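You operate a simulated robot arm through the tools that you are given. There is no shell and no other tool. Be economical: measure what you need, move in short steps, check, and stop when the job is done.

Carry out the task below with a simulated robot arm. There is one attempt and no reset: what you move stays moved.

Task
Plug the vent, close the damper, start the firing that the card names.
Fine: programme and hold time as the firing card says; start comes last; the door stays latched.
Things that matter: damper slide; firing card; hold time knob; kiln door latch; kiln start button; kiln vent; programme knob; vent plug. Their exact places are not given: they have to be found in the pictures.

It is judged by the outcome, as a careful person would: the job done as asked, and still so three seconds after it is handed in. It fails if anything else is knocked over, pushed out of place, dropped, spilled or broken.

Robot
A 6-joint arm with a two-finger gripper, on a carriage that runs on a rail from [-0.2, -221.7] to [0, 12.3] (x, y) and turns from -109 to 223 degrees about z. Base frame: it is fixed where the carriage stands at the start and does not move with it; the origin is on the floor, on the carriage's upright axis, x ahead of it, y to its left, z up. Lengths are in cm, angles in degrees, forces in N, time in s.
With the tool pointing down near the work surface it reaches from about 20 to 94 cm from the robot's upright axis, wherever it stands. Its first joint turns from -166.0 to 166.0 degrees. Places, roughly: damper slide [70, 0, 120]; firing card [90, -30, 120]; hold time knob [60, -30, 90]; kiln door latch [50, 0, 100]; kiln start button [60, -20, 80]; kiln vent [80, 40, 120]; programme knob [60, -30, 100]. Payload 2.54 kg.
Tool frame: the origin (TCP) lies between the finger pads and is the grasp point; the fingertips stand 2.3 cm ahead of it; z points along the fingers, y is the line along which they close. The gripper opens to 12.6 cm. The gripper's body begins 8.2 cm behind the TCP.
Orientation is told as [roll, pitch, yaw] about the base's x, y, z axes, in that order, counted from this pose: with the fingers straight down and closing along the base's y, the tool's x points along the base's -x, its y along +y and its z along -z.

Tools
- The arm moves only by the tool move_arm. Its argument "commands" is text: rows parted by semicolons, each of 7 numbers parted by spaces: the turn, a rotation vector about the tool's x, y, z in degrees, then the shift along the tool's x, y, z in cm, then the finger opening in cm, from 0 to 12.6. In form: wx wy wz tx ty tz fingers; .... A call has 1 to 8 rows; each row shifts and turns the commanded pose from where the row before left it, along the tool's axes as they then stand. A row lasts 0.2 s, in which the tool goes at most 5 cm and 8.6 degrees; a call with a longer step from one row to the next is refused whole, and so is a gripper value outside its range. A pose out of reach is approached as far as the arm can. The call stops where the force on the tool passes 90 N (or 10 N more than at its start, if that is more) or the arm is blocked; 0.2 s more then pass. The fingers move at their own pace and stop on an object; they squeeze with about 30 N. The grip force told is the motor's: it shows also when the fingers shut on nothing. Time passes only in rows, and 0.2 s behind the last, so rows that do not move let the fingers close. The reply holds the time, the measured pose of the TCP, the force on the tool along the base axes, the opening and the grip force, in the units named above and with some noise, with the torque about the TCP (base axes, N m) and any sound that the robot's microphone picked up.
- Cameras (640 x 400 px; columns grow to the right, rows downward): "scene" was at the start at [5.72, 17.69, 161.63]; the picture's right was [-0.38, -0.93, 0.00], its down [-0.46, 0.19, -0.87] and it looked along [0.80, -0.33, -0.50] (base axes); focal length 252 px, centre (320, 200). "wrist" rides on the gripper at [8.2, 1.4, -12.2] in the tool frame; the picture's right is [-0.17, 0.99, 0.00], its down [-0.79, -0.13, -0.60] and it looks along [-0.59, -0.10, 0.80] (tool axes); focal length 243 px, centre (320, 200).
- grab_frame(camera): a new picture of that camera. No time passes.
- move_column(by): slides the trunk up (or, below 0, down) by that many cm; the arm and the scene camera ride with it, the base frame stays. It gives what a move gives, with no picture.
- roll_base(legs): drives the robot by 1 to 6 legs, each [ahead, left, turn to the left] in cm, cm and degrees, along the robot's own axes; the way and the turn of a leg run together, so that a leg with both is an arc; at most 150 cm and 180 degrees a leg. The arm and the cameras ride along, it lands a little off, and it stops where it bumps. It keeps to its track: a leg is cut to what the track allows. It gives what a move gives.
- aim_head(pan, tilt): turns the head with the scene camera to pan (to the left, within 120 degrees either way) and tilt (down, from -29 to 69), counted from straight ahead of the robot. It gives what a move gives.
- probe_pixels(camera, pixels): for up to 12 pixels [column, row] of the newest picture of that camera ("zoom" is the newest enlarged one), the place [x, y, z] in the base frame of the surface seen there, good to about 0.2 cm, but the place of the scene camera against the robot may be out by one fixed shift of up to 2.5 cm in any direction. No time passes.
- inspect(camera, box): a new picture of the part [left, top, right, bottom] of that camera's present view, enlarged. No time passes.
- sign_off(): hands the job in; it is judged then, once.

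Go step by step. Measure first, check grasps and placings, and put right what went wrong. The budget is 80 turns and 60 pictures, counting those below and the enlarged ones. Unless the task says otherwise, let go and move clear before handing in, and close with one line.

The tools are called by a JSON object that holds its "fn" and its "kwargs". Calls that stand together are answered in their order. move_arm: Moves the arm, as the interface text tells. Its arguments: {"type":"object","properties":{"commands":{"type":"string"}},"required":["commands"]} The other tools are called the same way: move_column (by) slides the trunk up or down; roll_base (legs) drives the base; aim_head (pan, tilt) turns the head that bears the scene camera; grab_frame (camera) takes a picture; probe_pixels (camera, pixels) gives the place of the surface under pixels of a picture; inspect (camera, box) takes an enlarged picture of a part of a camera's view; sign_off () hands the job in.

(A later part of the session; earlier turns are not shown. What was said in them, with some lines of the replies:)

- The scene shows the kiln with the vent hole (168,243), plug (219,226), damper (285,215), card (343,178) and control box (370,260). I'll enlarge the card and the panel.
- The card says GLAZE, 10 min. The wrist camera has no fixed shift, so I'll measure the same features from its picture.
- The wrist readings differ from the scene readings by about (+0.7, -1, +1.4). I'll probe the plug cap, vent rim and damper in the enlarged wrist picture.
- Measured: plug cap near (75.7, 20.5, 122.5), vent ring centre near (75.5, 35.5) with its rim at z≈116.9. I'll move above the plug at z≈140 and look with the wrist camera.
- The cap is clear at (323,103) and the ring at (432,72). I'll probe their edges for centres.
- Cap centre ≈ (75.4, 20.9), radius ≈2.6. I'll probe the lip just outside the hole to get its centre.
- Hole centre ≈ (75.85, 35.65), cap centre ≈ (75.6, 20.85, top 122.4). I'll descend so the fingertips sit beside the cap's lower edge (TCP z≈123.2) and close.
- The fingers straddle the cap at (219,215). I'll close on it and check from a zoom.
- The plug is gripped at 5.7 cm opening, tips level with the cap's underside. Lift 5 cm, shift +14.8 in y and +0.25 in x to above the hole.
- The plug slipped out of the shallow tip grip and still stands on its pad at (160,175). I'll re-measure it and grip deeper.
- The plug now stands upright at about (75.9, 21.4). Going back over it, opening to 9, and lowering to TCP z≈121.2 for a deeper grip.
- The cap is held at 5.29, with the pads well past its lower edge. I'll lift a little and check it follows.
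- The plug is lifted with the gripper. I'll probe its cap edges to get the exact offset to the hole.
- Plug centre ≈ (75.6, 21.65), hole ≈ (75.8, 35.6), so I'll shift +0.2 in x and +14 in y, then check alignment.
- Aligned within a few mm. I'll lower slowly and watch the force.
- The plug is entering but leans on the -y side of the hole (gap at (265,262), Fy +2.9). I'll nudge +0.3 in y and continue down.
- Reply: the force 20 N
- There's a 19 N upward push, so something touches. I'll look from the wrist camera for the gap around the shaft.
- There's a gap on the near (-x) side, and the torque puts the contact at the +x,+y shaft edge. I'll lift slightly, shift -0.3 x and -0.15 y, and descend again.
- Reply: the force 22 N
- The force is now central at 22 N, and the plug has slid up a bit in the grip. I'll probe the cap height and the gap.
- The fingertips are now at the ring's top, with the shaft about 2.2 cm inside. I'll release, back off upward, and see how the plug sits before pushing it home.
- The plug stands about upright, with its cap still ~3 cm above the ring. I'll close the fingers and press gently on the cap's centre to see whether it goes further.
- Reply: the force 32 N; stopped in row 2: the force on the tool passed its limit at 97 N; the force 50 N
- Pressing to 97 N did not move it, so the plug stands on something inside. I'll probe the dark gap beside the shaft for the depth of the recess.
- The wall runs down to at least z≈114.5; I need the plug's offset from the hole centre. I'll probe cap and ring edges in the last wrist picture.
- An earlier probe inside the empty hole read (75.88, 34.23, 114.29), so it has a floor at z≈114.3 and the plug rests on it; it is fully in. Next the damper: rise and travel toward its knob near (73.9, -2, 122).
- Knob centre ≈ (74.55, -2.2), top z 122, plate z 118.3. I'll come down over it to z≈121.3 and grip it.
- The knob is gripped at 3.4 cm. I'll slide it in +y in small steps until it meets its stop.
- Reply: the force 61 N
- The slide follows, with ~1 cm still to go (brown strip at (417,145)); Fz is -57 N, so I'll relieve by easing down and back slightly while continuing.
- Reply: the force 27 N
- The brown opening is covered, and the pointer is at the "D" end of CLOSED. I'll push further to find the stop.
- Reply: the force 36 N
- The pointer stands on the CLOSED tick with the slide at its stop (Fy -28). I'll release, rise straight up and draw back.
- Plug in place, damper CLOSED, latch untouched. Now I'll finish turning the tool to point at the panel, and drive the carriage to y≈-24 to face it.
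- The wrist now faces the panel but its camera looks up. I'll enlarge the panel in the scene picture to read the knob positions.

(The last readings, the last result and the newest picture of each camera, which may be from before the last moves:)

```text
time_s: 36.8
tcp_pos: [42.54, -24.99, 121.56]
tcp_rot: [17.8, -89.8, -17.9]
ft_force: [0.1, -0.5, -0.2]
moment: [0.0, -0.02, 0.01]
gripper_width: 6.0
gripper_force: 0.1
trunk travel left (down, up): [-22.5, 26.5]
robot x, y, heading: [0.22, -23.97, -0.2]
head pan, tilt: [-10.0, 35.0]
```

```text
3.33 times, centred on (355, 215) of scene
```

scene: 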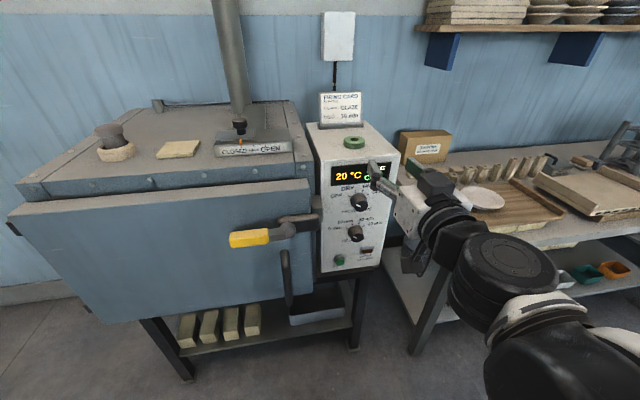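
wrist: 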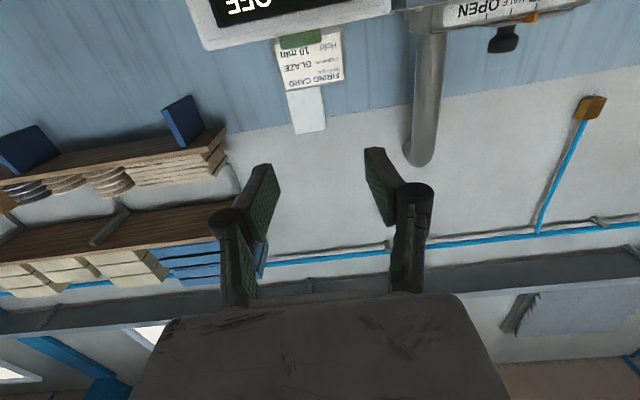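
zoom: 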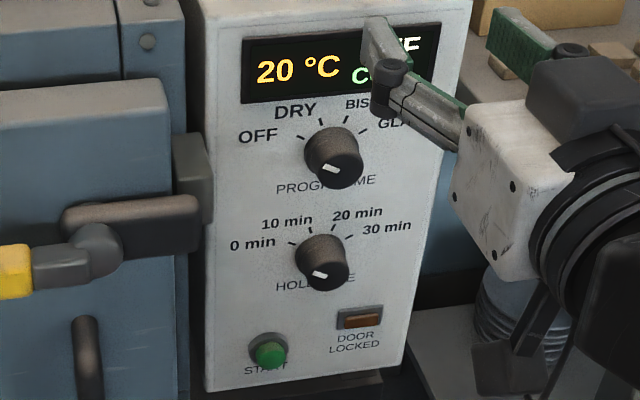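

Programme reads OFF and hold 0 min, both dashes pointing left. I'll probe the ticks and knob faces to get angles and centres.

{"fn": "probe_pixels", "kwargs": {"camera": "zoom", "pixels": [[300, 137], [320, 122], [347, 119], [363, 133], [340, 172], [325, 168], [292, 243], [309, 233], [333, 231], [351, 238], [328, 278], [270, 355]]}}

{"fn": "inspect", "kwargs": {"camera": "scene", "box": [335, 185, 380, 245]}}

```text
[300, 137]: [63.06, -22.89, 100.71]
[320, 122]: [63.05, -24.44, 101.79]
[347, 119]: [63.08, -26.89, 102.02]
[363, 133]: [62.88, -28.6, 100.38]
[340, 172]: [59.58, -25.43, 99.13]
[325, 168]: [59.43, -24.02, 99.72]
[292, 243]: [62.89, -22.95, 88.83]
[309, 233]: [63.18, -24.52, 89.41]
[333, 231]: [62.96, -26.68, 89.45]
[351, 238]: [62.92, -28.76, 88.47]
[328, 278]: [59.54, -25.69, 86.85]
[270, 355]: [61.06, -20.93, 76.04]
```

```text
6.67 times, centred on (358, 215) of scene
```

zoom: 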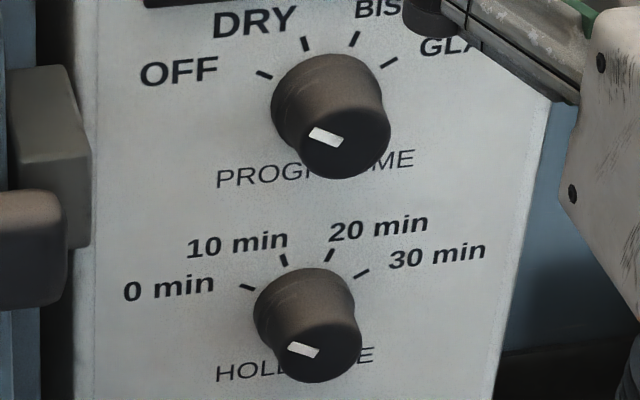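

Ticks lie at ±60° and ±20°, so programme needs +120° clockwise and hold +40°. With the scene-to-base shift of about (+0.8, -0.65, +1.45), the programme knob face is near (60.4, -26.3, 100.4). I'll lower the column and approach in front of it.

{"fn": "move_column", "kwargs": {"by": -21}}

{"fn": "aim_head", "kwargs": {"pan": -30, "tilt": 20}}

{"fn": "move_arm", "kwargs": {"commands": "0 0 -8.5 0 -1.3 2 6;0 0 -8.5 0 0 2 6;0 0 -8.5 0 0 2 6;0 0 -8.5 0 0 2 6;0 0 -8.5 0 0 1 6;0 0 -8.5 0 0 0.5 6;0 0 -8.5 0 0 0 6;0 0 0 0 0 0 6"}}

{"fn": "grab_frame", "kwargs": {"camera": "scene"}}

```text
time_s: 39.1
tcp_pos: [42.49, -24.97, 100.46]
tcp_rot: [17.4, -89.8, -17.6]
ft_force: [0.5, -0.2, -0.7]
moment: [0.0, -0.01, -0.02]
gripper_width: 5.99
gripper_force: 0.0
trunk travel left (down, up): [-1.5, 47.5]
robot x, y, heading: [0.19, -24.3, 0.0]
head pan, tilt: [-10.0, 35.0]
```

```text
time_s: 39.9
tcp_pos: [42.56, -25.01, 100.51]
tcp_rot: [17.4, -89.7, -17.4]
ft_force: [-1.2, 0.1, 0.1]
moment: [0.01, 0.03, 0.02]
gripper_width: 6.0
gripper_force: 0.1
trunk travel left (down, up): [-1.5, 47.5]
robot x, y, heading: [0.08, -23.86, 0.0]
head pan, tilt: [-30.0, 20.0]
```

```text
time_s: 41.7
tcp_pos: [52.06, -26.3, 100.43]
tcp_rot: [-89.7, -30.5, 89.8]
ft_force: [0.1, 0.4, -0.2]
moment: [0.01, 0.0, -0.01]
gripper_width: 6.02
gripper_force: 0.0
trunk travel left (down, up): [-1.5, 47.5]
robot x, y, heading: [-0.03, -23.93, -0.2]
head pan, tilt: [-30.0, 20.0]
```

```text
24 pictures are left
```

scene: 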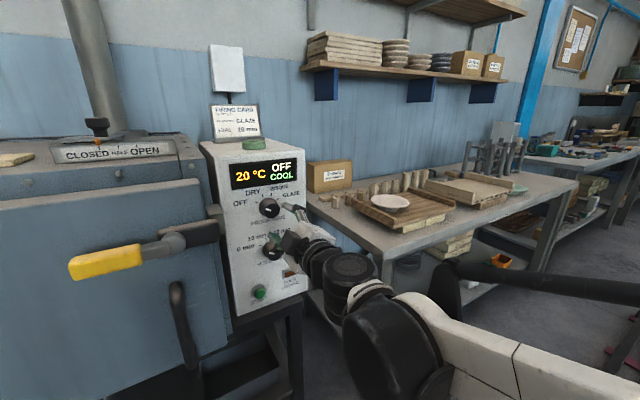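

The gripper is rolled -60° in front of the knob (270,208). I'll enlarge and compare fingertips with the knob.

{"fn": "inspect", "kwargs": {"camera": "scene", "box": [220, 150, 330, 310]}}

```text
2.50 times, centred on (275, 230) of scene
```

zoom: 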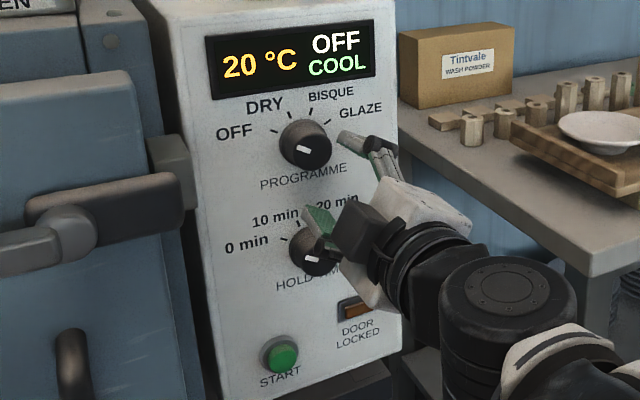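

{"fn": "probe_pixels", "kwargs": {"camera": "zoom", "pixels": [[345, 136], [370, 146], [306, 214], [318, 222], [308, 152], [285, 150], [328, 152], [305, 122], [319, 260], [282, 357], [268, 134], [330, 122]]}}

```text
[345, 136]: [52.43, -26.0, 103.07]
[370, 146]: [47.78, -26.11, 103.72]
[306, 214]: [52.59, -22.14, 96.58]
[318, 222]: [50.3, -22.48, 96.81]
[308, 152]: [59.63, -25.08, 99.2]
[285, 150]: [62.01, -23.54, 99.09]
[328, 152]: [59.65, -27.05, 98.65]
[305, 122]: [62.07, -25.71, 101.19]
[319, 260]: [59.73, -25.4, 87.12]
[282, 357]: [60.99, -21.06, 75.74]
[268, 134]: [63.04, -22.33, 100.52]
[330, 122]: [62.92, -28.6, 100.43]
```

The fingers and knob line up (knob centre ≈ (-26.2, 100.4) true). I'll advance 8.2 cm and close on the programme knob.

{"fn": "move_arm", "kwargs": {"commands": "0 0 0 0 0 2.5 6;0 0 0 0 0 2.5 6;0 0 0 0 0 2 6;0 0 0 0 0 1.2 6;0 0 0 0 0 0 6;0 0 0 0 0 0 2.5;0 0 0 0 0 0 2.5;0 0 0 0 0 0 2.5"}}

{"fn": "inspect", "kwargs": {"camera": "scene", "box": [220, 150, 330, 250]}}

```text
time_s: 43.5
tcp_pos: [60.29, -26.63, 100.44]
tcp_rot: [-89.8, -30.6, 89.6]
ft_force: [17.8, -24.5, 48.2]
moment: [-0.13, -0.5, -0.99]
gripper_width: 4.46
gripper_force: 45.1
trunk travel left (down, up): [-1.5, 47.5]
robot x, y, heading: [-0.18, -23.85, -0.0]
head pan, tilt: [-30.0, 20.0]
```

```text
4.00 times, centred on (275, 200) of scene
```

zoom: 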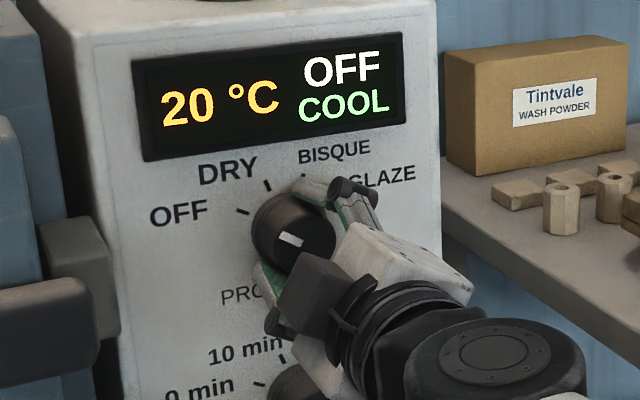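

The knob is gripped (4.46 cm), but ~54 N along the closing axis says I'm slightly off-centre. I'll ease the tool along -y(tool) and re-read.

{"fn": "move_arm", "kwargs": {"commands": "0 0 0 0 -0.2 0 2.5;0 0 0 0 -0.2 0 2.5;0 0 0 0 0 0 2.5"}}

```text
time_s: 44.3
tcp_pos: [60.25, -26.64, 100.44]
tcp_rot: [-89.7, -30.6, 89.8]
ft_force: [5.4, -19.3, -12.3]
moment: [0.02, 0.0, -0.44]
gripper_width: 4.46
gripper_force: 45.3
trunk travel left (down, up): [-1.5, 47.5]
robot x, y, heading: [-0.07, -24.12, -0.0]
head pan, tilt: [-30.0, 20.0]
```

Better; the residue is ~22 N along tool +x, so I'll ease 0.2 that way and turn clockwise by 59.5°.

{"fn": "move_arm", "kwargs": {"commands": "0 0 0 0.2 0 0 2.5;0 0 8.5 0 0 0 2.5;0 0 8.5 0 0 0 2.5;0 0 8.5 0 0 0 2.5;0 0 8.5 0 0 0 2.5;0 0 8.5 0 0 0 2.5;0 0 8.5 0 0 0 2.5;0 0 8.5 0 0 0 2.5"}}

{"fn": "inspect", "kwargs": {"camera": "scene", "box": [220, 150, 330, 250]}}

```text
time_s: 46.1
tcp_pos: [60.4, -26.64, 100.62]
tcp_rot: [40.8, -89.7, -40.9]
ft_force: [-3.9, -6.8, -9.2]
moment: [-0.01, 0.14, 0.25]
gripper_width: 4.48
gripper_force: 44.8
trunk travel left (down, up): [-1.5, 47.5]
robot x, y, heading: [-0.22, -24.12, -0.1]
head pan, tilt: [-30.0, 20.0]
```

```text
4.00 times, centred on (275, 200) of scene
```

zoom: 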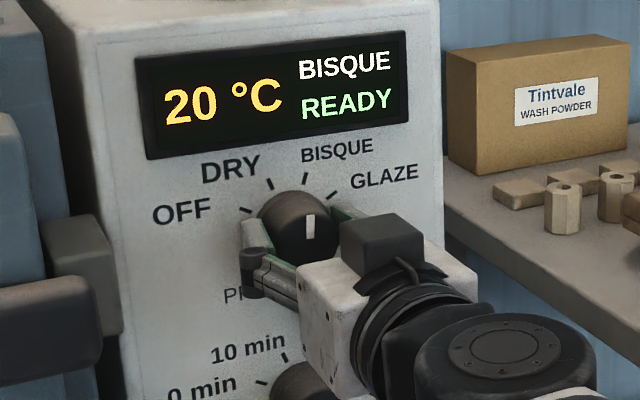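

The knob turns with the gripper and the display now shows BISQUE (pointer straight up, 60° turned). Another ~60° to reach GLAZE.

{"fn": "move_arm", "kwargs": {"commands": "0 0 8.5 0 0 0 2.5;0 0 8.5 0 0 0 2.5;0 0 8.5 0 0 0 2.5;0 0 8.5 0 0 0 2.5;0 0 8.5 0 0 0 2.5;0 0 8.5 0 0 0 2.5;0 0 8.5 0 0 0 2.5;0 0 1 0 0 0 2.5"}}

{"fn": "inspect", "kwargs": {"camera": "scene", "box": [220, 150, 330, 250]}}

```text
time_s: 47.9
tcp_pos: [60.3, -26.85, 100.63]
tcp_rot: [89.8, -29.3, -90.0]
ft_force: [-4.5, -14.5, -13.4]
moment: [-0.85, 0.34, -0.42]
gripper_width: 4.44
gripper_force: 44.6
trunk travel left (down, up): [-1.5, 47.5]
robot x, y, heading: [-0.01, -23.83, -0.2]
head pan, tilt: [-30.0, 20.0]
```

```text
4.00 times, centred on (275, 200) of scene
```

zoom: 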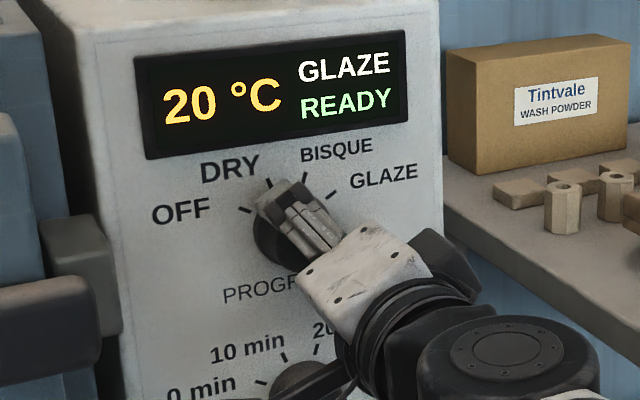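

Display: GLAZE READY. I'll release, back off 9 cm, and roll back by 80°.

{"fn": "move_arm", "kwargs": {"commands": "0 0 0 0 0 0 5;0 0 0 0 0 0 7;0 0 0 0 0 0 7;0 0 0 0 0 -3 7;0 0 0 0 0 -3 7;0 0 0 0 0 -3 7;0 0 -8.5 0 0 0 7;0 0 -8.5 0 0 0 7"}}

{"fn": "move_arm", "kwargs": {"commands": "0 0 -8.5 0 0 0 7;0 0 -8.5 0 0 0 7;0 0 -8.5 0 0 0 7;0 0 -8.5 0 0 0 7;0 0 -8.5 0 0 0 7;0 0 -8.5 0 0 0 7;0 0 -8.5 0 0 0 7;0 0 -3.5 0 0 0 7"}}

{"fn": "move_arm", "kwargs": {"commands": "0 0 0 3.82 1.39 0 6.5;0 0 0 3.82 1.39 0 6.5;0 0 0 3.82 1.39 0 6.5;0 0 0 0 0 0 6.5"}}

{"fn": "inspect", "kwargs": {"camera": "scene", "box": [220, 150, 330, 310]}}

```text
time_s: 49.7
tcp_pos: [51.3, -26.67, 100.61]
tcp_rot: [89.7, -46.5, -89.8]
ft_force: [0.4, 0.9, -0.2]
moment: [0.03, -0.02, 0.01]
gripper_width: 7.03
gripper_force: 0.0
trunk travel left (down, up): [-1.5, 47.5]
robot x, y, heading: [0.06, -23.96, -0.1]
head pan, tilt: [-30.0, 20.0]
```

```text
time_s: 51.5
tcp_pos: [51.16, -26.66, 100.6]
tcp_rot: [-89.3, -70.5, 89.1]
ft_force: [0.3, 0.6, 0.3]
moment: [-0.01, -0.03, -0.02]
gripper_width: 7.01
gripper_force: 0.1
trunk travel left (down, up): [-1.5, 47.5]
robot x, y, heading: [0.09, -23.73, -0.3]
head pan, tilt: [-30.0, 20.0]
```

```text
time_s: 52.5
tcp_pos: [50.9, -26.5, 88.46]
tcp_rot: [-89.3, -70.6, 89.2]
ft_force: [-0.2, 0.0, 0.0]
moment: [-0.01, 0.02, 0.0]
gripper_width: 6.51
gripper_force: 0.0
trunk travel left (down, up): [-1.5, 47.5]
robot x, y, heading: [-0.0, -23.98, -0.2]
head pan, tilt: [-30.0, 20.0]
```

```text
2.50 times, centred on (275, 230) of scene
```

zoom: 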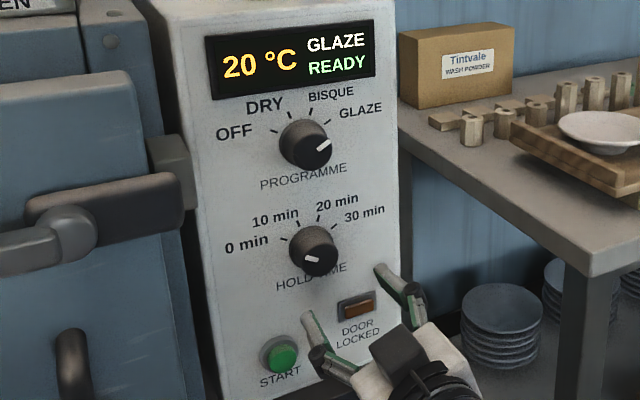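

GLAZE remains set, and the hold knob still shows 0 min. I'll advance onto it and close.

{"fn": "move_arm", "kwargs": {"commands": "0 0 0 0 0 3 6.5;0 0 0 0 0 3 6.5;0 0 0 0 0 2 6.5;0 0 0 0 0 1.4 6.5;0 0 0 0 0 0 6.5;0 0 0 0 0 0 3;0 0 0 0 0 0 3;0 0 0 0 0 0 3"}}

{"fn": "inspect", "kwargs": {"camera": "scene", "box": [220, 170, 330, 270]}}

```text
time_s: 54.3
tcp_pos: [60.54, -26.79, 88.47]
tcp_rot: [-89.3, -70.5, 89.1]
ft_force: [9.8, -23.7, 14.4]
moment: [-0.01, -0.19, -0.75]
gripper_width: 4.52
gripper_force: 45.0
trunk travel left (down, up): [-1.5, 47.5]
robot x, y, heading: [0.08, -23.89, 0.1]
head pan, tilt: [-30.0, 20.0]
```

```text
4.00 times, centred on (275, 220) of scene
```

zoom: 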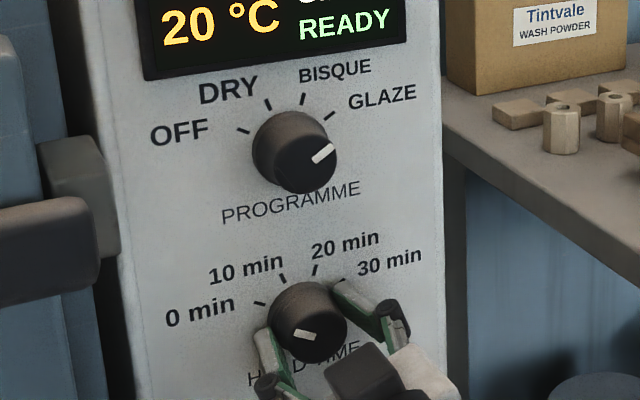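

Gripped at 4.52 with mild side load. I'll ease -0.2 along the closing axis and turn 40° clockwise.

{"fn": "move_arm", "kwargs": {"commands": "0 0 0 0 -0.2 0 3;0 0 8 0 0 0 3;0 0 8 0 0 0 3;0 0 8 0 0 0 3;0 0 8 0 0 0 3;0 0 8 0 0 0 3;0 0 0 0 0 0 3"}}

{"fn": "inspect", "kwargs": {"camera": "scene", "box": [220, 150, 330, 270]}}

```text
time_s: 55.9
tcp_pos: [60.68, -26.77, 88.48]
tcp_rot: [89.3, -69.3, -89.4]
ft_force: [-3.4, -11.2, -3.4]
moment: [-0.03, 0.15, 0.16]
gripper_width: 4.53
gripper_force: 45.1
trunk travel left (down, up): [-1.5, 47.5]
robot x, y, heading: [0.04, -23.7, -0.2]
head pan, tilt: [-30.0, 20.0]
```

```text
3.33 times, centred on (275, 210) of scene
```

zoom: 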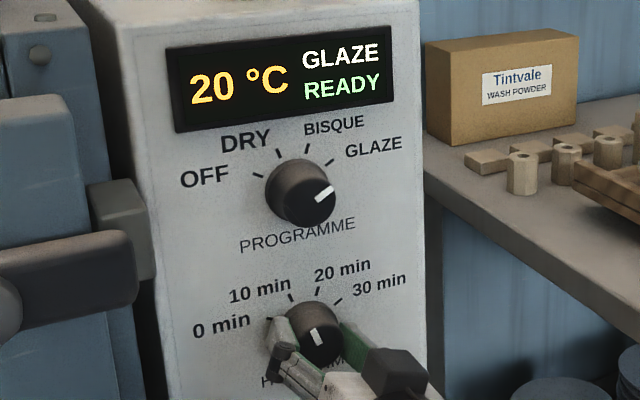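

The pointer is on 10 min. I'll release, back off, and look at the start button and clearances.

{"fn": "move_arm", "kwargs": {"commands": "0 0 0 0 0 0 5;0 0 0 0 0 0 7;0 0 0 0 0 0 7;0 0 0 0 0 -3 7;0 0 0 0 0 -3 7;0 0 0 0 0 -3 3;0 0 -8.5 0 0 -2 0;0 0 -8.5 0 0 0 0"}}

{"fn": "inspect", "kwargs": {"camera": "scene", "box": [160, 150, 330, 330]}}

```text
time_s: 57.7
tcp_pos: [49.33, -26.76, 88.47]
tcp_rot: [86.0, -86.5, -86.0]
ft_force: [-0.4, -0.1, -0.3]
moment: [0.0, -0.04, -0.03]
gripper_width: 0.01
gripper_force: 28.8
trunk travel left (down, up): [-1.5, 47.5]
robot x, y, heading: [0.11, -23.97, -0.1]
head pan, tilt: [-30.0, 20.0]
```

```text
2.22 times, centred on (245, 240) of scene
```

zoom: 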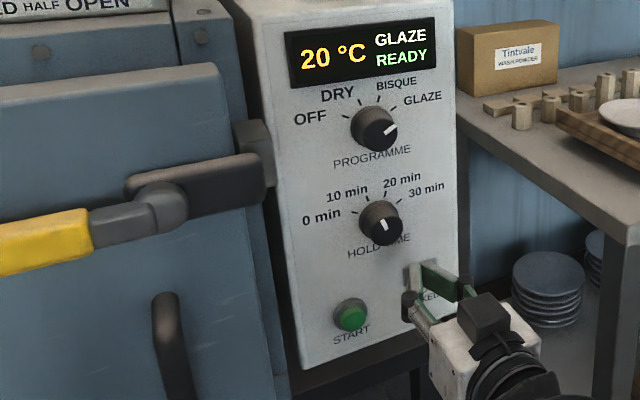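

{"fn": "probe_pixels", "kwargs": {"camera": "zoom", "pixels": [[350, 317], [342, 317], [360, 317], [350, 308], [350, 327], [374, 328], [185, 330], [240, 190], [265, 150], [418, 270], [375, 226], [383, 238]]}}

{"fn": "inspect", "kwargs": {"camera": "scene", "box": [235, 185, 285, 255]}}

```text
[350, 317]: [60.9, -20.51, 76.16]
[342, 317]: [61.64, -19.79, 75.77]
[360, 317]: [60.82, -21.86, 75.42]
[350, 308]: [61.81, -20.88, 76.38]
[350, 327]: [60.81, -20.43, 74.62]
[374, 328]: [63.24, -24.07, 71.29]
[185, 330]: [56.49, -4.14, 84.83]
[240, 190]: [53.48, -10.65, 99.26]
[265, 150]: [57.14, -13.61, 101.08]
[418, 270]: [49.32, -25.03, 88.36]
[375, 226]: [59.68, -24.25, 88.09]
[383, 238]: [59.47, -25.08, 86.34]
```

```text
5.71 times, centred on (260, 220) of scene
```

zoom: 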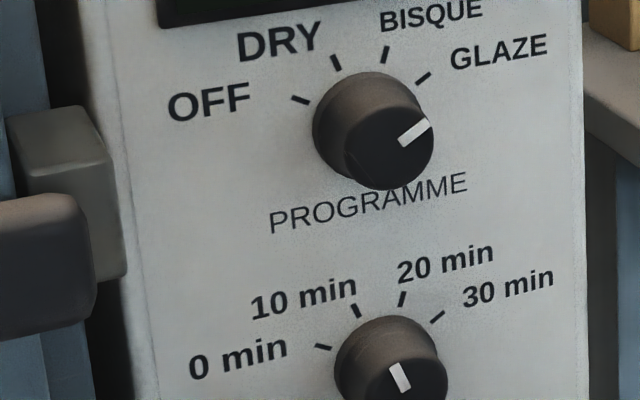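

Programme on GLAZE, hold on 10 min, and the latch bar (y≥-14) is clear of the path. The start button's true centre is ≈ (61.7, -21.7, 76.9), so I'll move in front of it with fingers closed.

{"fn": "move_arm", "kwargs": {"commands": "0 0 0 3.95 1.48 0 0;0 0 0 3.95 1.48 0 0;0 0 0 3.95 1.48 0 0;0 0 -3 0 0 3 0;0 0 0 0 0 3 0;0 0 0 0 0 0 0"}}

{"fn": "inspect", "kwargs": {"camera": "scene", "box": [200, 210, 310, 320]}}

```text
time_s: 59.1
tcp_pos: [55.61, -23.25, 83.89]
tcp_rot: [69.2, -89.4, -69.3]
ft_force: [0.0, 0.3, -0.4]
moment: [-0.03, -0.01, 0.02]
gripper_width: 0.0
gripper_force: 29.1
out of reach, approached as far as the arm can: row 2, 3
trunk travel left (down, up): [-1.5, 47.5]
robot x, y, heading: [-0.34, -24.03, -0.0]
head pan, tilt: [-30.0, 20.0]
```

```text
3.64 times, centred on (255, 265) of scene
```

zoom: 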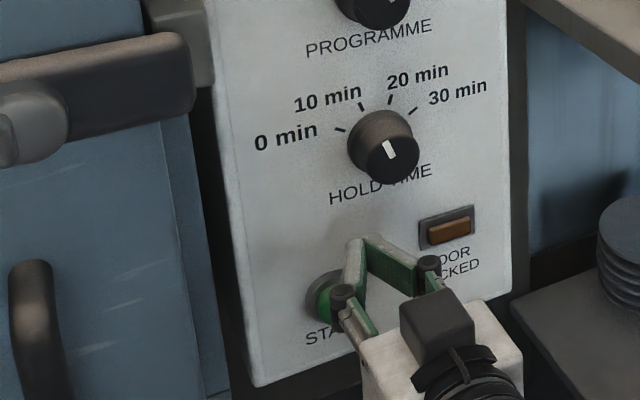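

The arm ran out at z≈83.9. I'll use the last 1.5 cm of column and try further down from this extended position.

{"fn": "move_column", "kwargs": {"by": -1.5}}

{"fn": "move_arm", "kwargs": {"commands": "0 0 0 2 0.7 0 0;0 0 0 2 0.7 0 0;0 0 0 1.5 0.15 0 0;0 0 0 0 0 0 0"}}

```text
time_s: 59.7
tcp_pos: [55.69, -23.19, 82.39]
tcp_rot: [69.2, -89.5, -69.2]
ft_force: [0.1, -0.5, 0.6]
moment: [-0.01, 0.0, 0.02]
gripper_width: 0.0
gripper_force: 28.5
trunk travel left (down, up): [0.0, 49.0]
robot x, y, heading: [-0.27, -24.18, -0.2]
head pan, tilt: [-30.0, 20.0]
```

```text
time_s: 60.7
tcp_pos: [56.46, -21.68, 81.11]
tcp_rot: [61.4, -89.3, -61.5]
ft_force: [0.1, 0.7, 0.3]
moment: [-0.01, 0.02, -0.02]
gripper_width: 0.01
gripper_force: 28.5
out of reach, approached as far as the arm can: row 1, 2, 3
trunk travel left (down, up): [0.0, 49.0]
robot x, y, heading: [-0.02, -24.24, -0.4]
head pan, tilt: [-30.0, 20.0]
```

Now at z 81.1, still 4 cm too high. I'll back off slightly and tilt the fingers ~34° downward, so the wrist stays higher.

{"fn": "move_arm", "kwargs": {"commands": "0 8.5 0 0 0 -1 0;0 8.5 0 0 0 -1 0;0 8.5 0 0 0 0 0;0 8.5 0 0 0 0 0;0 0 0 0 0 0 0"}}

```text
time_s: 61.9
tcp_pos: [54.54, -19.77, 81.39]
tcp_rot: [0.3, -59.0, -1.7]
ft_force: [0.2, -0.1, 0.0]
moment: [-0.01, 0.01, 0.03]
gripper_width: 0.0
gripper_force: 28.1
out of reach, approached as far as the arm can: row 1, 3, 4
trunk travel left (down, up): [0.0, 49.0]
robot x, y, heading: [-0.19, -23.67, 0.1]
head pan, tilt: [-30.0, 20.0]
```

Still limited with the arm folded close. I'll tilt about 20° more and see whether the commanded pose becomes reachable.

{"fn": "move_arm", "kwargs": {"commands": "0 7 0 0 0 -1 0;0 7 0 0 0 -1 0;0 7 0 0 0 0 0;0 0 0 0 0 0 0"}}

{"fn": "grab_frame", "kwargs": {"camera": "scene"}}

```text
time_s: 62.9
tcp_pos: [51.42, -13.73, 82.37]
tcp_rot: [-1.2, -38.5, -1.4]
ft_force: [0.3, -0.3, 0.2]
moment: [0.01, -0.02, -0.03]
gripper_width: 0.0
gripper_force: 28.6
out of reach, approached as far as the arm can: row 1, 2, 3
trunk travel left (down, up): [0.0, 49.0]
robot x, y, heading: [-0.08, -24.27, -0.1]
head pan, tilt: [-30.0, 20.0]
```

```text
13 pictures are left
```

scene: 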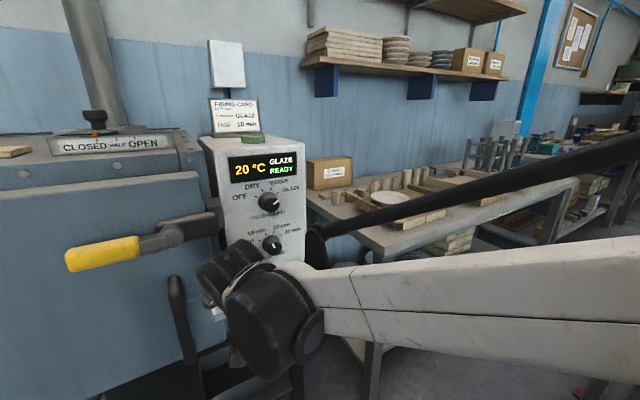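

The arm is folded with its elbow out and drifted toward the door side. I'll withdraw backwards and away (-y) in small steps before changing the base position.

{"fn": "move_arm", "kwargs": {"commands": "0 0 0 0 0 -2 0;0 0 0 0 -1 -2 0;0 0 0 0 -1 -2 0;0 0 0 0 -1.5 -2 0;0 0 0 0 0 0 0"}}

```text
time_s: 64.1
tcp_pos: [45.31, -13.91, 88.64]
tcp_rot: [0.1, -38.1, -1.4]
ft_force: [-0.3, -0.2, 0.2]
moment: [-0.01, 0.05, 0.05]
gripper_width: 0.02
gripper_force: 27.5
out of reach, approached as far as the arm can: row 1, 2, 3, 4
trunk travel left (down, up): [0.0, 49.0]
robot x, y, heading: [0.11, -23.86, -0.5]
head pan, tilt: [-30.0, 20.0]
```

The wrist is too folded here. The x≈46 position is clear of the latch (x>50), so I'll raise the column first, then straighten the arm.

{"fn": "move_column", "kwargs": {"by": 42}}

{"fn": "move_arm", "kwargs": {"commands": "0 0 0 -1.5 -1 1 0;0 0 0 -1.5 -1 1 0;0 0 0 -1.5 -1 1 0;0 0 0 -1.5 -1 1 0;0 0 0 -1.5 -1 1 0;0 0 0 -1.5 -1 1 0;0 0 0 0 0 0 0"}}

```text
refused: 42 is not a number from -40 to 40
```

```text
time_s: 65.7
tcp_pos: [53.32, -12.0, 89.49]
tcp_rot: [-0.4, -38.5, -1.4]
ft_force: [0.2, 0.8, 0.0]
moment: [-0.04, -0.02, -0.01]
gripper_width: 0.0
gripper_force: 28.4
out of reach, approached as far as the arm can: row 1, 2, 3, 4, 5, 6
trunk travel left (down, up): [0.0, 49.0]
robot x, y, heading: [0.22, -24.03, -0.1]
head pan, tilt: [-30.0, 20.0]
```

The column call was refused (max 40), so the arm moved forward at low height; no contact (forces ~0). I'll reverse that motion, then raise the column by 40.

{"fn": "move_arm", "kwargs": {"commands": "0 0 0 1.5 0 -1 0;0 0 0 1.5 0 -1 0;0 0 0 1.5 0 -1 0;0 0 0 1.5 0 -1 0;0 0 0 1.5 0 -1 0;0 0 0 1.5 0 -1 0;0 0 0 0 0 0 0"}}

```text
time_s: 67.3
tcp_pos: [42.22, -11.42, 88.71]
tcp_rot: [0.7, -37.9, -1.5]
ft_force: [1.1, 0.2, -0.3]
moment: [0.03, -0.01, -0.01]
gripper_width: 0.0
gripper_force: 28.2
out of reach, approached as far as the arm can: row 1
trunk travel left (down, up): [0.0, 49.0]
robot x, y, heading: [0.23, -23.78, 0.2]
head pan, tilt: [-30.0, 20.0]
```

{"fn": "move_column", "kwargs": {"by": 40}}

{"fn": "grab_frame", "kwargs": {"camera": "scene"}}

```text
time_s: 71.1
tcp_pos: [42.25, -11.28, 128.59]
tcp_rot: [0.7, -37.8, -1.4]
ft_force: [-0.5, -0.2, -0.2]
moment: [0.0, 0.01, 0.01]
gripper_width: 0.0
gripper_force: 28.2
trunk travel left (down, up): [-40.0, 9.0]
robot x, y, heading: [-0.09, -23.97, 0.1]
head pan, tilt: [-30.0, 20.0]
```

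```text
12 pictures are left
```

scene: 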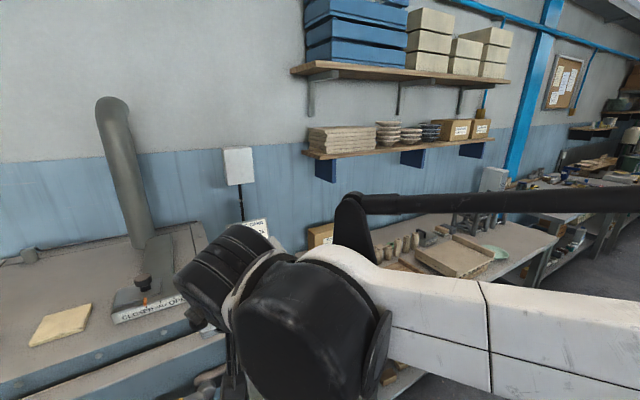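

The pose is reachable again at z 128. I'll drive the carriage 51 cm to the right so the arm can reach the button more extended, then swing the tool left at this safe height.

{"fn": "roll_base", "kwargs": {"legs": [[0, -51, 0]]}}

{"fn": "move_arm", "kwargs": {"commands": "0 0 0 0 4.8 0 0;0 0 0 0 4.8 0 0;0 0 0 0 4.8 0 0;0 0 0 0 4.8 0 0;0 0 0 0 4.8 0 0;0 0 0 0 4.8 0 0;0 0 0 0 4.8 0 0;0 0 0 0 4 0 0"}}

{"fn": "aim_head", "kwargs": {"pan": 35, "tilt": 35}}

{"fn": "grab_frame", "kwargs": {"camera": "scene"}}

```text
time_s: 74.1
tcp_pos: [42.15, -61.66, 128.6]
tcp_rot: [0.7, -37.8, -1.5]
ft_force: [0.2, -0.6, 0.3]
moment: [-0.03, 0.0, -0.01]
gripper_width: 0.0
gripper_force: 28.4
trunk travel left (down, up): [-40.0, 9.0]
robot x, y, heading: [-0.05, -73.86, -0.3]
head pan, tilt: [-30.0, 20.0]
```

```text
time_s: 76.1
tcp_pos: [40.68, -28.69, 129.57]
tcp_rot: [0.7, -37.8, -1.6]
ft_force: [-0.6, -1.0, 0.5]
moment: [0.03, 0.04, 0.07]
gripper_width: 0.01
gripper_force: 28.2
trunk travel left (down, up): [-40.0, 9.0]
robot x, y, heading: [-0.31, -74.01, -0.2]
head pan, tilt: [-30.0, 20.0]
stopped in row 8: the arm was blocked; the commanded pose is now the measured one
```

```text
time_s: 77.5
tcp_pos: [40.79, -28.63, 129.41]
tcp_rot: [0.7, -37.9, -1.7]
ft_force: [0.3, 0.2, 0.2]
moment: [-0.02, -0.02, -0.04]
gripper_width: 0.01
gripper_force: 28.2
trunk travel left (down, up): [-40.0, 9.0]
robot x, y, heading: [-0.26, -74.14, -0.1]
head pan, tilt: [35.0, 35.0]
```

```text
11 pictures are left
```

scene: 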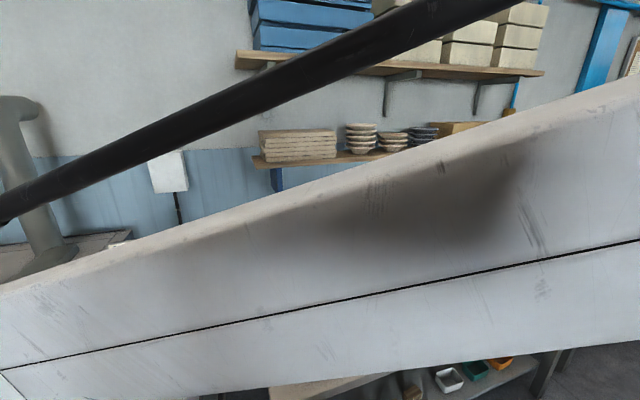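

Blocked by its own folded posture (forearm across the robot). I'll unfold by moving the tool right and forward at this height, back in front of the carriage.

{"fn": "move_arm", "kwargs": {"commands": "0 0 0 -1.6 -3.5 1.2 0;0 0 0 -1.6 -3.5 1.2 0;0 0 0 -1.6 -3.5 1.2 0;0 0 0 -1.6 -3.5 1.2 0;0 0 0 -1.6 -3.5 1.2 0;0 0 0 -2.4 -3 1.8 0;0 0 0 -2.4 -3 1.8 0;0 0 0 -2.4 -3 1.8 0"}}

{"fn": "move_arm", "kwargs": {"commands": "0 0 0 -2.4 -3 1.8 0;0 0 0 -2.4 -3 1.8 0;0 7.5 0 -1 -3 0 0;0 7.5 0 -1 -3 0 0;0 7.5 0 0 -3 0 0;0 7.5 0 0 -2 0 0;0 7.5 0 0 0 0 0;0 0 0 0 0 0 0"}}

{"fn": "grab_frame", "kwargs": {"camera": "scene"}}

```text
time_s: 79.2
tcp_pos: [59.51, -55.04, 129.56]
tcp_rot: [0.5, -37.9, -1.6]
ft_force: [-0.9, 0.2, 0.4]
moment: [-0.03, 0.03, 0.0]
gripper_width: 0.0
gripper_force: 28.0
trunk travel left (down, up): [-40.0, 9.0]
robot x, y, heading: [0.09, -73.65, 0.1]
head pan, tilt: [35.0, 35.0]
```

```text
time_s: 81.0
tcp_pos: [63.67, -64.4, 131.5]
tcp_rot: [-14.6, -7.2, -5.1]
ft_force: [-0.3, 1.1, -0.3]
moment: [0.02, -0.02, -0.03]
gripper_width: 0.0
gripper_force: 28.0
out of reach, approached as far as the arm can: row 2, 3, 4, 5, 6
trunk travel left (down, up): [-40.0, 9.0]
robot x, y, heading: [0.16, -74.22, -0.2]
head pan, tilt: [35.0, 35.0]
```

```text
10 pictures are left
```

scene: 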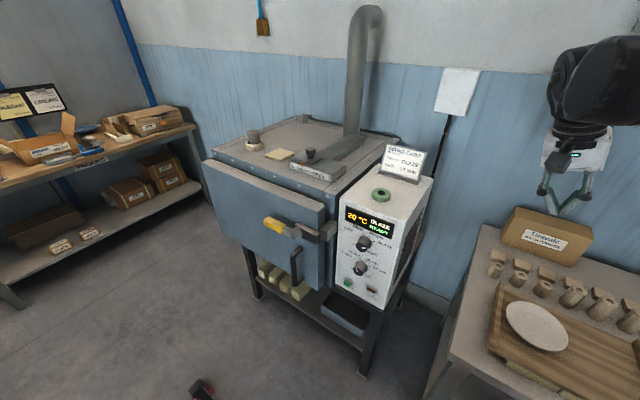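

The arm is in an awkward elbow-right branch with the tool rolled 15° off. I'll extend outward and up, where the branches open out, and check the pose.

{"fn": "move_arm", "kwargs": {"commands": "0 0 0 -1 2 -2.5 0;0 0 0 -1 2 -2.5 0;0 0 0 -1 2 -2.5 0;0 0 0 -1 2 -2.5 0;0 0 0 -1 0 -2.5 0;0 0 0 0 0 0 0"}}

{"fn": "grab_frame", "kwargs": {"camera": "wrist"}}

```text
time_s: 82.5
tcp_pos: [68.62, -54.55, 142.87]
tcp_rot: [-14.3, -7.6, -5.0]
ft_force: [-0.3, 0.0, -0.2]
moment: [0.03, 0.0, 0.02]
gripper_width: 0.0
gripper_force: 28.4
trunk travel left (down, up): [-40.0, 9.0]
robot x, y, heading: [-0.3, -73.92, -0.3]
head pan, tilt: [35.0, 35.0]
```

```text
9 pictures are left
```

wrist: 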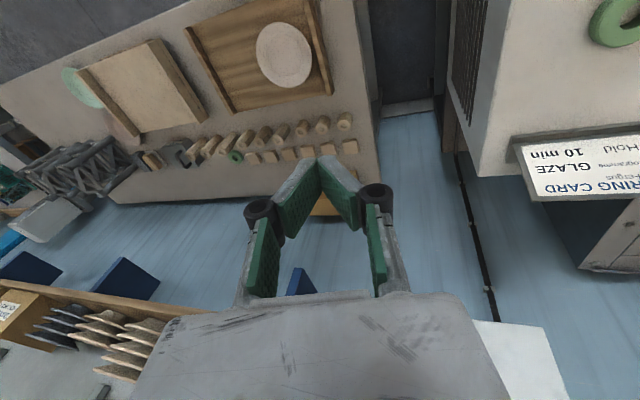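

Commands reset to the reached pose, so this pose is reachable and unfolded. I'll level the roll and tilt the fingers ~38° forward here, then read the pose.

{"fn": "move_arm", "kwargs": {"commands": "-7 0 0 0 0 0 0;-7 0 0 0 0 0 0;0 -7.5 5 0 0 0 0;0 -7.5 0 0 0 0 0;0 -7.5 0 0 0 0 0;0 -7.5 0 0 0 0 0;0 0 0 0 0 0 0"}}

```text
refused: row 3 steps farther than a row can; nothing moved
```

{"fn": "move_arm", "kwargs": {"commands": "-7 0 0 0 0 0 0;-7 0 0 0 0 0 0;0 -7.5 0 0 0 0 0;0 -7.5 0 0 0 0 0;0 -7.5 0 0 0 0 0;0 -7.5 0 0 0 0 0;0 0 0 0 0 0 0"}}

```text
time_s: 84.0
tcp_pos: [68.56, -54.46, 142.66]
tcp_rot: [-16.3, -39.6, 3.8]
ft_force: [-1.4, -0.3, 0.6]
moment: [0.01, 0.0, 0.03]
gripper_width: 0.04
gripper_force: 28.0
out of reach, approached as far as the arm can: row 1, 2
trunk travel left (down, up): [-40.0, 9.0]
robot x, y, heading: [-0.08, -73.37, -0.1]
head pan, tilt: [35.0, 35.0]
```

The 16° roll can't be removed here, but it doesn't matter for pressing. I'll move at this height toward the space in front of the panel, (50, -22, 135).

{"fn": "move_arm", "kwargs": {"commands": "0 0 0 2.2 3.9 -1.7 0;0 0 0 2.2 3.9 -1.7 0;0 0 0 2.2 3.9 -1.7 0;0 0 0 2.2 3.9 -1.7 0;0 0 0 2.2 3.9 -1.7 0;0 0 0 2.2 3.9 -1.7 0;0 0 0 2.2 3.9 -1.7 0;0 0 0 2.2 3.9 -1.7 0"}}

{"fn": "grab_frame", "kwargs": {"camera": "scene"}}

```text
time_s: 85.8
tcp_pos: [50.25, -22.03, 134.88]
tcp_rot: [-16.4, -39.5, 3.3]
ft_force: [0.9, 0.2, 0.1]
moment: [0.02, -0.01, -0.03]
gripper_width: 0.0
gripper_force: 27.8
trunk travel left (down, up): [-40.0, 9.0]
robot x, y, heading: [0.07, -74.16, -0.1]
head pan, tilt: [35.0, 35.0]
```

```text
8 pictures are left
```

scene: 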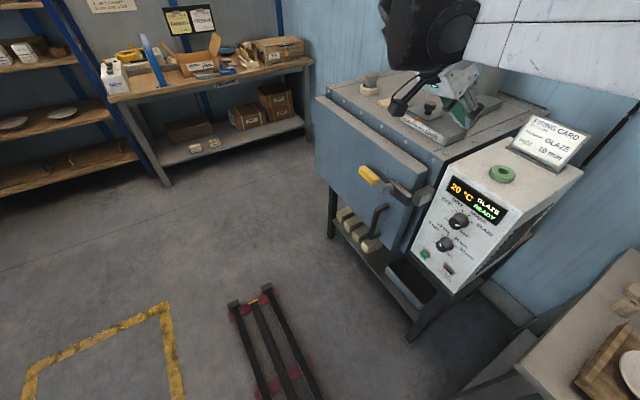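

The pose was reached cleanly. Before lowering I'll probe the white forearm link, to be sure it clears the control box, card and table.

{"fn": "probe_pixels", "kwargs": {"camera": "scene", "pixels": [[500, 50], [560, 70], [630, 85], [635, 20], [440, 50], [430, 90], [405, 105], [530, 390], [625, 255], [590, 230], [510, 365], [470, 103]]}}

```text
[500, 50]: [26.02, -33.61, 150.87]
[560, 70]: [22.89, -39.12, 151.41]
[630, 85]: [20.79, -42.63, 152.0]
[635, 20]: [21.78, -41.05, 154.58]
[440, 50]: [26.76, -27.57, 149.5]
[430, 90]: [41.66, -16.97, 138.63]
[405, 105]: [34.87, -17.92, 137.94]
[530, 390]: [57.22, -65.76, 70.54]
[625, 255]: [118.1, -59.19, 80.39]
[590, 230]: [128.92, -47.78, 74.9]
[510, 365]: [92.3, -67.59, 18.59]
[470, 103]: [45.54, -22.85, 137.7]
```

The forearm runs at x≈20–27, well clear of everything. I'll lower the column 40 cm.

{"fn": "move_column", "kwargs": {"by": -40}}

{"fn": "move_arm", "kwargs": {"commands": "0 0 0 2 0.8 2.3 0;0 0 0 2 0.8 2.3 0;0 0 0 2 0.8 2.3 0;0 0 0 0 0 0 0"}}

```text
time_s: 89.7
tcp_pos: [50.3, -22.11, 94.83]
tcp_rot: [-16.4, -39.6, 3.4]
ft_force: [0.2, -0.3, -0.1]
moment: [0.01, -0.01, -0.01]
gripper_width: 0.0
gripper_force: 28.4
trunk travel left (down, up): [0.0, 49.0]
robot x, y, heading: [0.05, -74.08, -0.1]
head pan, tilt: [35.0, 35.0]
```

```text
time_s: 90.7
tcp_pos: [50.27, -21.48, 85.35]
tcp_rot: [-16.4, -39.5, 3.8]
ft_force: [-0.7, -0.3, -0.1]
moment: [-0.01, 0.04, -0.03]
gripper_width: 0.01
gripper_force: 28.3
trunk travel left (down, up): [0.0, 49.0]
robot x, y, heading: [-0.24, -74.01, -0.2]
head pan, tilt: [35.0, 35.0]
```

Reach is fine now. The tip must meet the button at (61.7, -21.7, 76.9), so I'll go to a standoff of TCP (56.5, -21.15, 78.55) and check.

{"fn": "move_arm", "kwargs": {"commands": "0 0 0 -0.23 1.25 4.4 0;0 0 0 -0.23 1.25 4.4 0;0 0 0 0 0 0 0"}}

{"fn": "inspect", "kwargs": {"camera": "scene", "box": [380, 120, 560, 300]}}

```text
time_s: 91.5
tcp_pos: [56.32, -21.41, 78.58]
tcp_rot: [-16.4, -39.6, 3.8]
ft_force: [-0.1, 0.0, 0.9]
moment: [0.01, 0.01, 0.03]
gripper_width: 0.0
gripper_force: 28.1
trunk travel left (down, up): [0.0, 49.0]
robot x, y, heading: [0.17, -73.66, -0.4]
head pan, tilt: [35.0, 35.0]
```

```text
2.22 times, centred on (470, 210) of scene
```

zoom: 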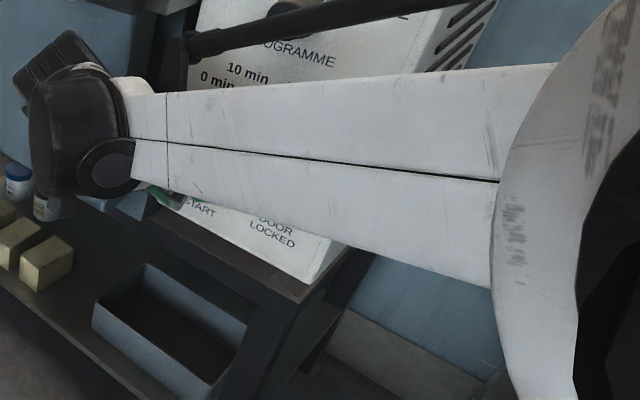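

The arm hides the button from the scene camera; I'll check with the wrist camera.

{"fn": "grab_frame", "kwargs": {"camera": "wrist"}}

```text
6 pictures are left
```

wrist: 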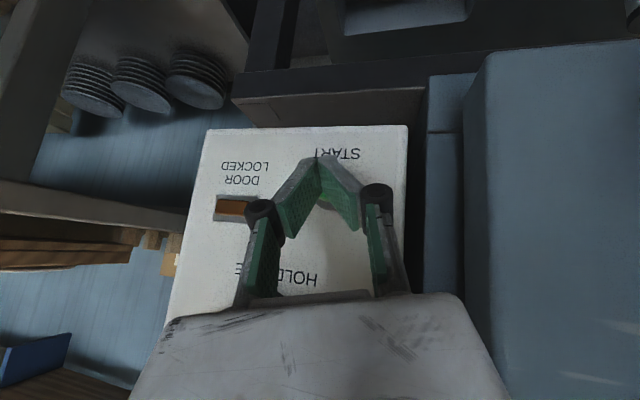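

{"fn": "probe_pixels", "kwargs": {"camera": "wrist", "pixels": [[318, 153], [355, 152], [338, 159], [330, 208], [338, 206], [325, 200], [320, 162], [232, 208], [300, 230], [345, 225]]}}

{"fn": "inspect", "kwargs": {"camera": "wrist", "box": [270, 130, 400, 240]}}

```text
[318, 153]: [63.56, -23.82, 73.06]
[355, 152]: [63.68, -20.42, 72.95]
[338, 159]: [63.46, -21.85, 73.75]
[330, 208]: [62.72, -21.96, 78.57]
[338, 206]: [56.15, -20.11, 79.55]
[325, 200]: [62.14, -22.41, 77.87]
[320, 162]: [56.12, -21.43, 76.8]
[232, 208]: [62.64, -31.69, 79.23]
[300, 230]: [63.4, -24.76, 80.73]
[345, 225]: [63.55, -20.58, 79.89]
```

```text
3.64 times, centred on (335, 185) of wrist
```

zoom: 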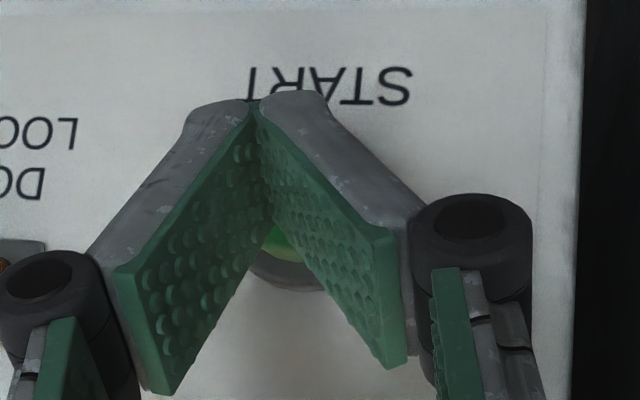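

The wrist view confirms the button at about (61.7, -21.8, 76.9), and the tip lines up at (57.8, -21.96, 76.9). I'll press straight along +x in small steps.

{"fn": "move_arm", "kwargs": {"commands": "0 0 0 -1.15 0.2 0.95 0;0 0 0 -1.15 0.17 0.95 0;0 0 0 -0.31 0.05 0.25 0;0 0 0 -0.31 0.05 0.25 0;0 0 0 -0.31 0.05 0.25 0;0 0 0 -0.23 0.03 0.19 0"}}

```text
time_s: 92.9
tcp_pos: [60.65, -20.97, 78.81]
tcp_rot: [-16.3, -39.6, 3.8]
ft_force: [-14.6, 3.3, 7.5]
moment: [-0.04, 0.01, -0.08]
gripper_width: 0.03
gripper_force: 28.9
trunk travel left (down, up): [0.0, 49.0]
robot x, y, heading: [-0.25, -74.03, -0.2]
head pan, tilt: [35.0, 35.0]
heard: click
```

A click was heard with 15 N on the tip. I'll back straight off and view the display.

{"fn": "move_arm", "kwargs": {"commands": "0 0 0 2.3 -0.35 -1.9 0;0 0 0 2.3 -0.35 -1.9 0;0 0 0 2.3 -0.35 -1.9 0;0 0 0 0 0 0 0"}}

{"fn": "move_column", "kwargs": {"by": 40}}

{"fn": "grab_frame", "kwargs": {"camera": "scene"}}

```text
time_s: 93.9
tcp_pos: [53.15, -21.3, 78.09]
tcp_rot: [-16.4, -39.6, 2.7]
ft_force: [-0.9, -0.4, -0.6]
moment: [0.02, -0.01, 0.01]
gripper_width: 0.01
gripper_force: 28.8
trunk travel left (down, up): [0.0, 49.0]
robot x, y, heading: [-0.35, -73.6, -0.4]
head pan, tilt: [35.0, 35.0]
```

```text
time_s: 97.7
tcp_pos: [52.33, -21.06, 118.3]
tcp_rot: [-16.4, -39.5, 3.4]
ft_force: [-0.4, -0.3, 0.8]
moment: [0.0, -0.01, 0.01]
gripper_width: 0.02
gripper_force: 28.6
trunk travel left (down, up): [-40.0, 9.0]
robot x, y, heading: [-0.13, -74.13, -0.2]
head pan, tilt: [35.0, 35.0]
```

```text
4 pictures are left
```

scene: 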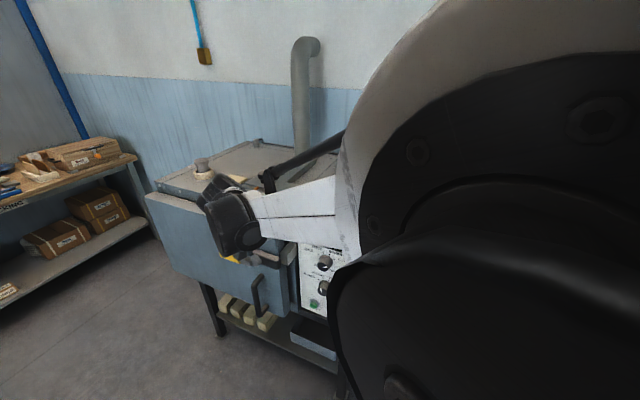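

The arm blocks the display. I'll raise the tool 17 cm to the earlier clear pose and look again.

{"fn": "move_arm", "kwargs": {"commands": "0 0 0 -2.1 -1.1 -3.5 0;0 0 0 -2.1 -1.1 -3.5 0;0 0 0 -2.1 -1.1 -3.5 0;0 0 0 -2.1 -1.1 -3.5 0;0 0 0 0 0 0 0"}}

{"fn": "inspect", "kwargs": {"camera": "scene", "box": [310, 60, 590, 300]}}

```text
time_s: 98.6
tcp_pos: [54.19, -17.17, 129.21]
tcp_rot: [-16.6, -39.5, 2.2]
ft_force: [-0.2, 0.2, 0.0]
moment: [0.01, 0.01, -0.03]
gripper_width: 0.0
gripper_force: 28.8
trunk travel left (down, up): [-40.0, 9.0]
robot x, y, heading: [0.05, -73.89, -0.1]
head pan, tilt: [35.0, 35.0]
stopped in row 4: the arm was blocked; the commanded pose is now the measured one
```

```text
1.67 times, centred on (450, 180) of scene
```

zoom: 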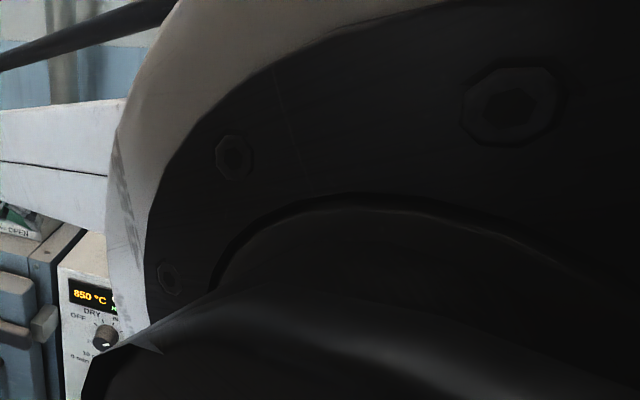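

The display now reads 850 °C, so the firing has started. I'll swing the tool away to the right for a last full check of kiln, plug, damper and latch.

{"fn": "move_arm", "kwargs": {"commands": "0 0 0 0 -4.5 0 0;0 0 0 0 -4.5 0 0;0 0 0 0 -4.5 0 0;0 0 0 0 -4.5 0 0;0 0 0 0 -4.5 0 0;0 0 0 0 -4.5 0 0;0 0 0 0 -4.5 0 0;0 0 0 0 0 0 0"}}

{"fn": "inspect", "kwargs": {"camera": "scene", "box": [280, 60, 600, 290]}}

```text
time_s: 100.4
tcp_pos: [49.38, -48.0, 136.48]
tcp_rot: [-16.5, -39.6, 2.2]
ft_force: [-0.3, -0.2, 0.3]
moment: [0.02, 0.01, 0.06]
gripper_width: 0.0
gripper_force: 27.8
trunk travel left (down, up): [-40.0, 9.0]
robot x, y, heading: [0.35, -73.66, -0.2]
head pan, tilt: [35.0, 35.0]
```

```text
1.74 times, centred on (440, 175) of scene
```

zoom: 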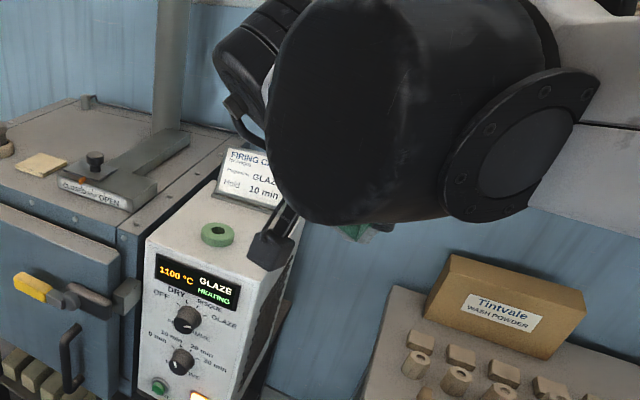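

The display reads GLAZE HEATING and the door-locked lamp is lit. One last look at the plug and damper.

{"fn": "inspect", "kwargs": {"camera": "scene", "box": [210, 90, 370, 190]}}

```text
4.00 times, centred on (290, 140) of scene
```

zoom: 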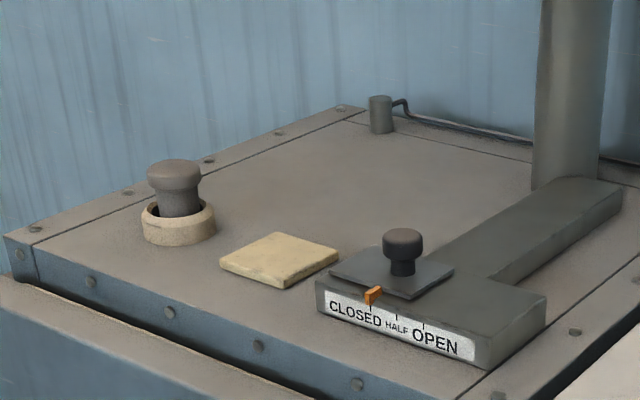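

The plug stands in the vent, the damper pointer is on CLOSED, GLAZE with 10 min is running, and the door is latched. The arm is clear, so I'm handing in.

{"fn": "sign_off", "kwargs": {}}

```text
The job is handed in.
```

The vent is plugged, the damper is closed, and the GLAZE firing with a 10 min hold is running with the door latched. The plug's cap stands about 3 cm above the vent ring, because the plug rests on the hole's floor and would not go further when pressed.
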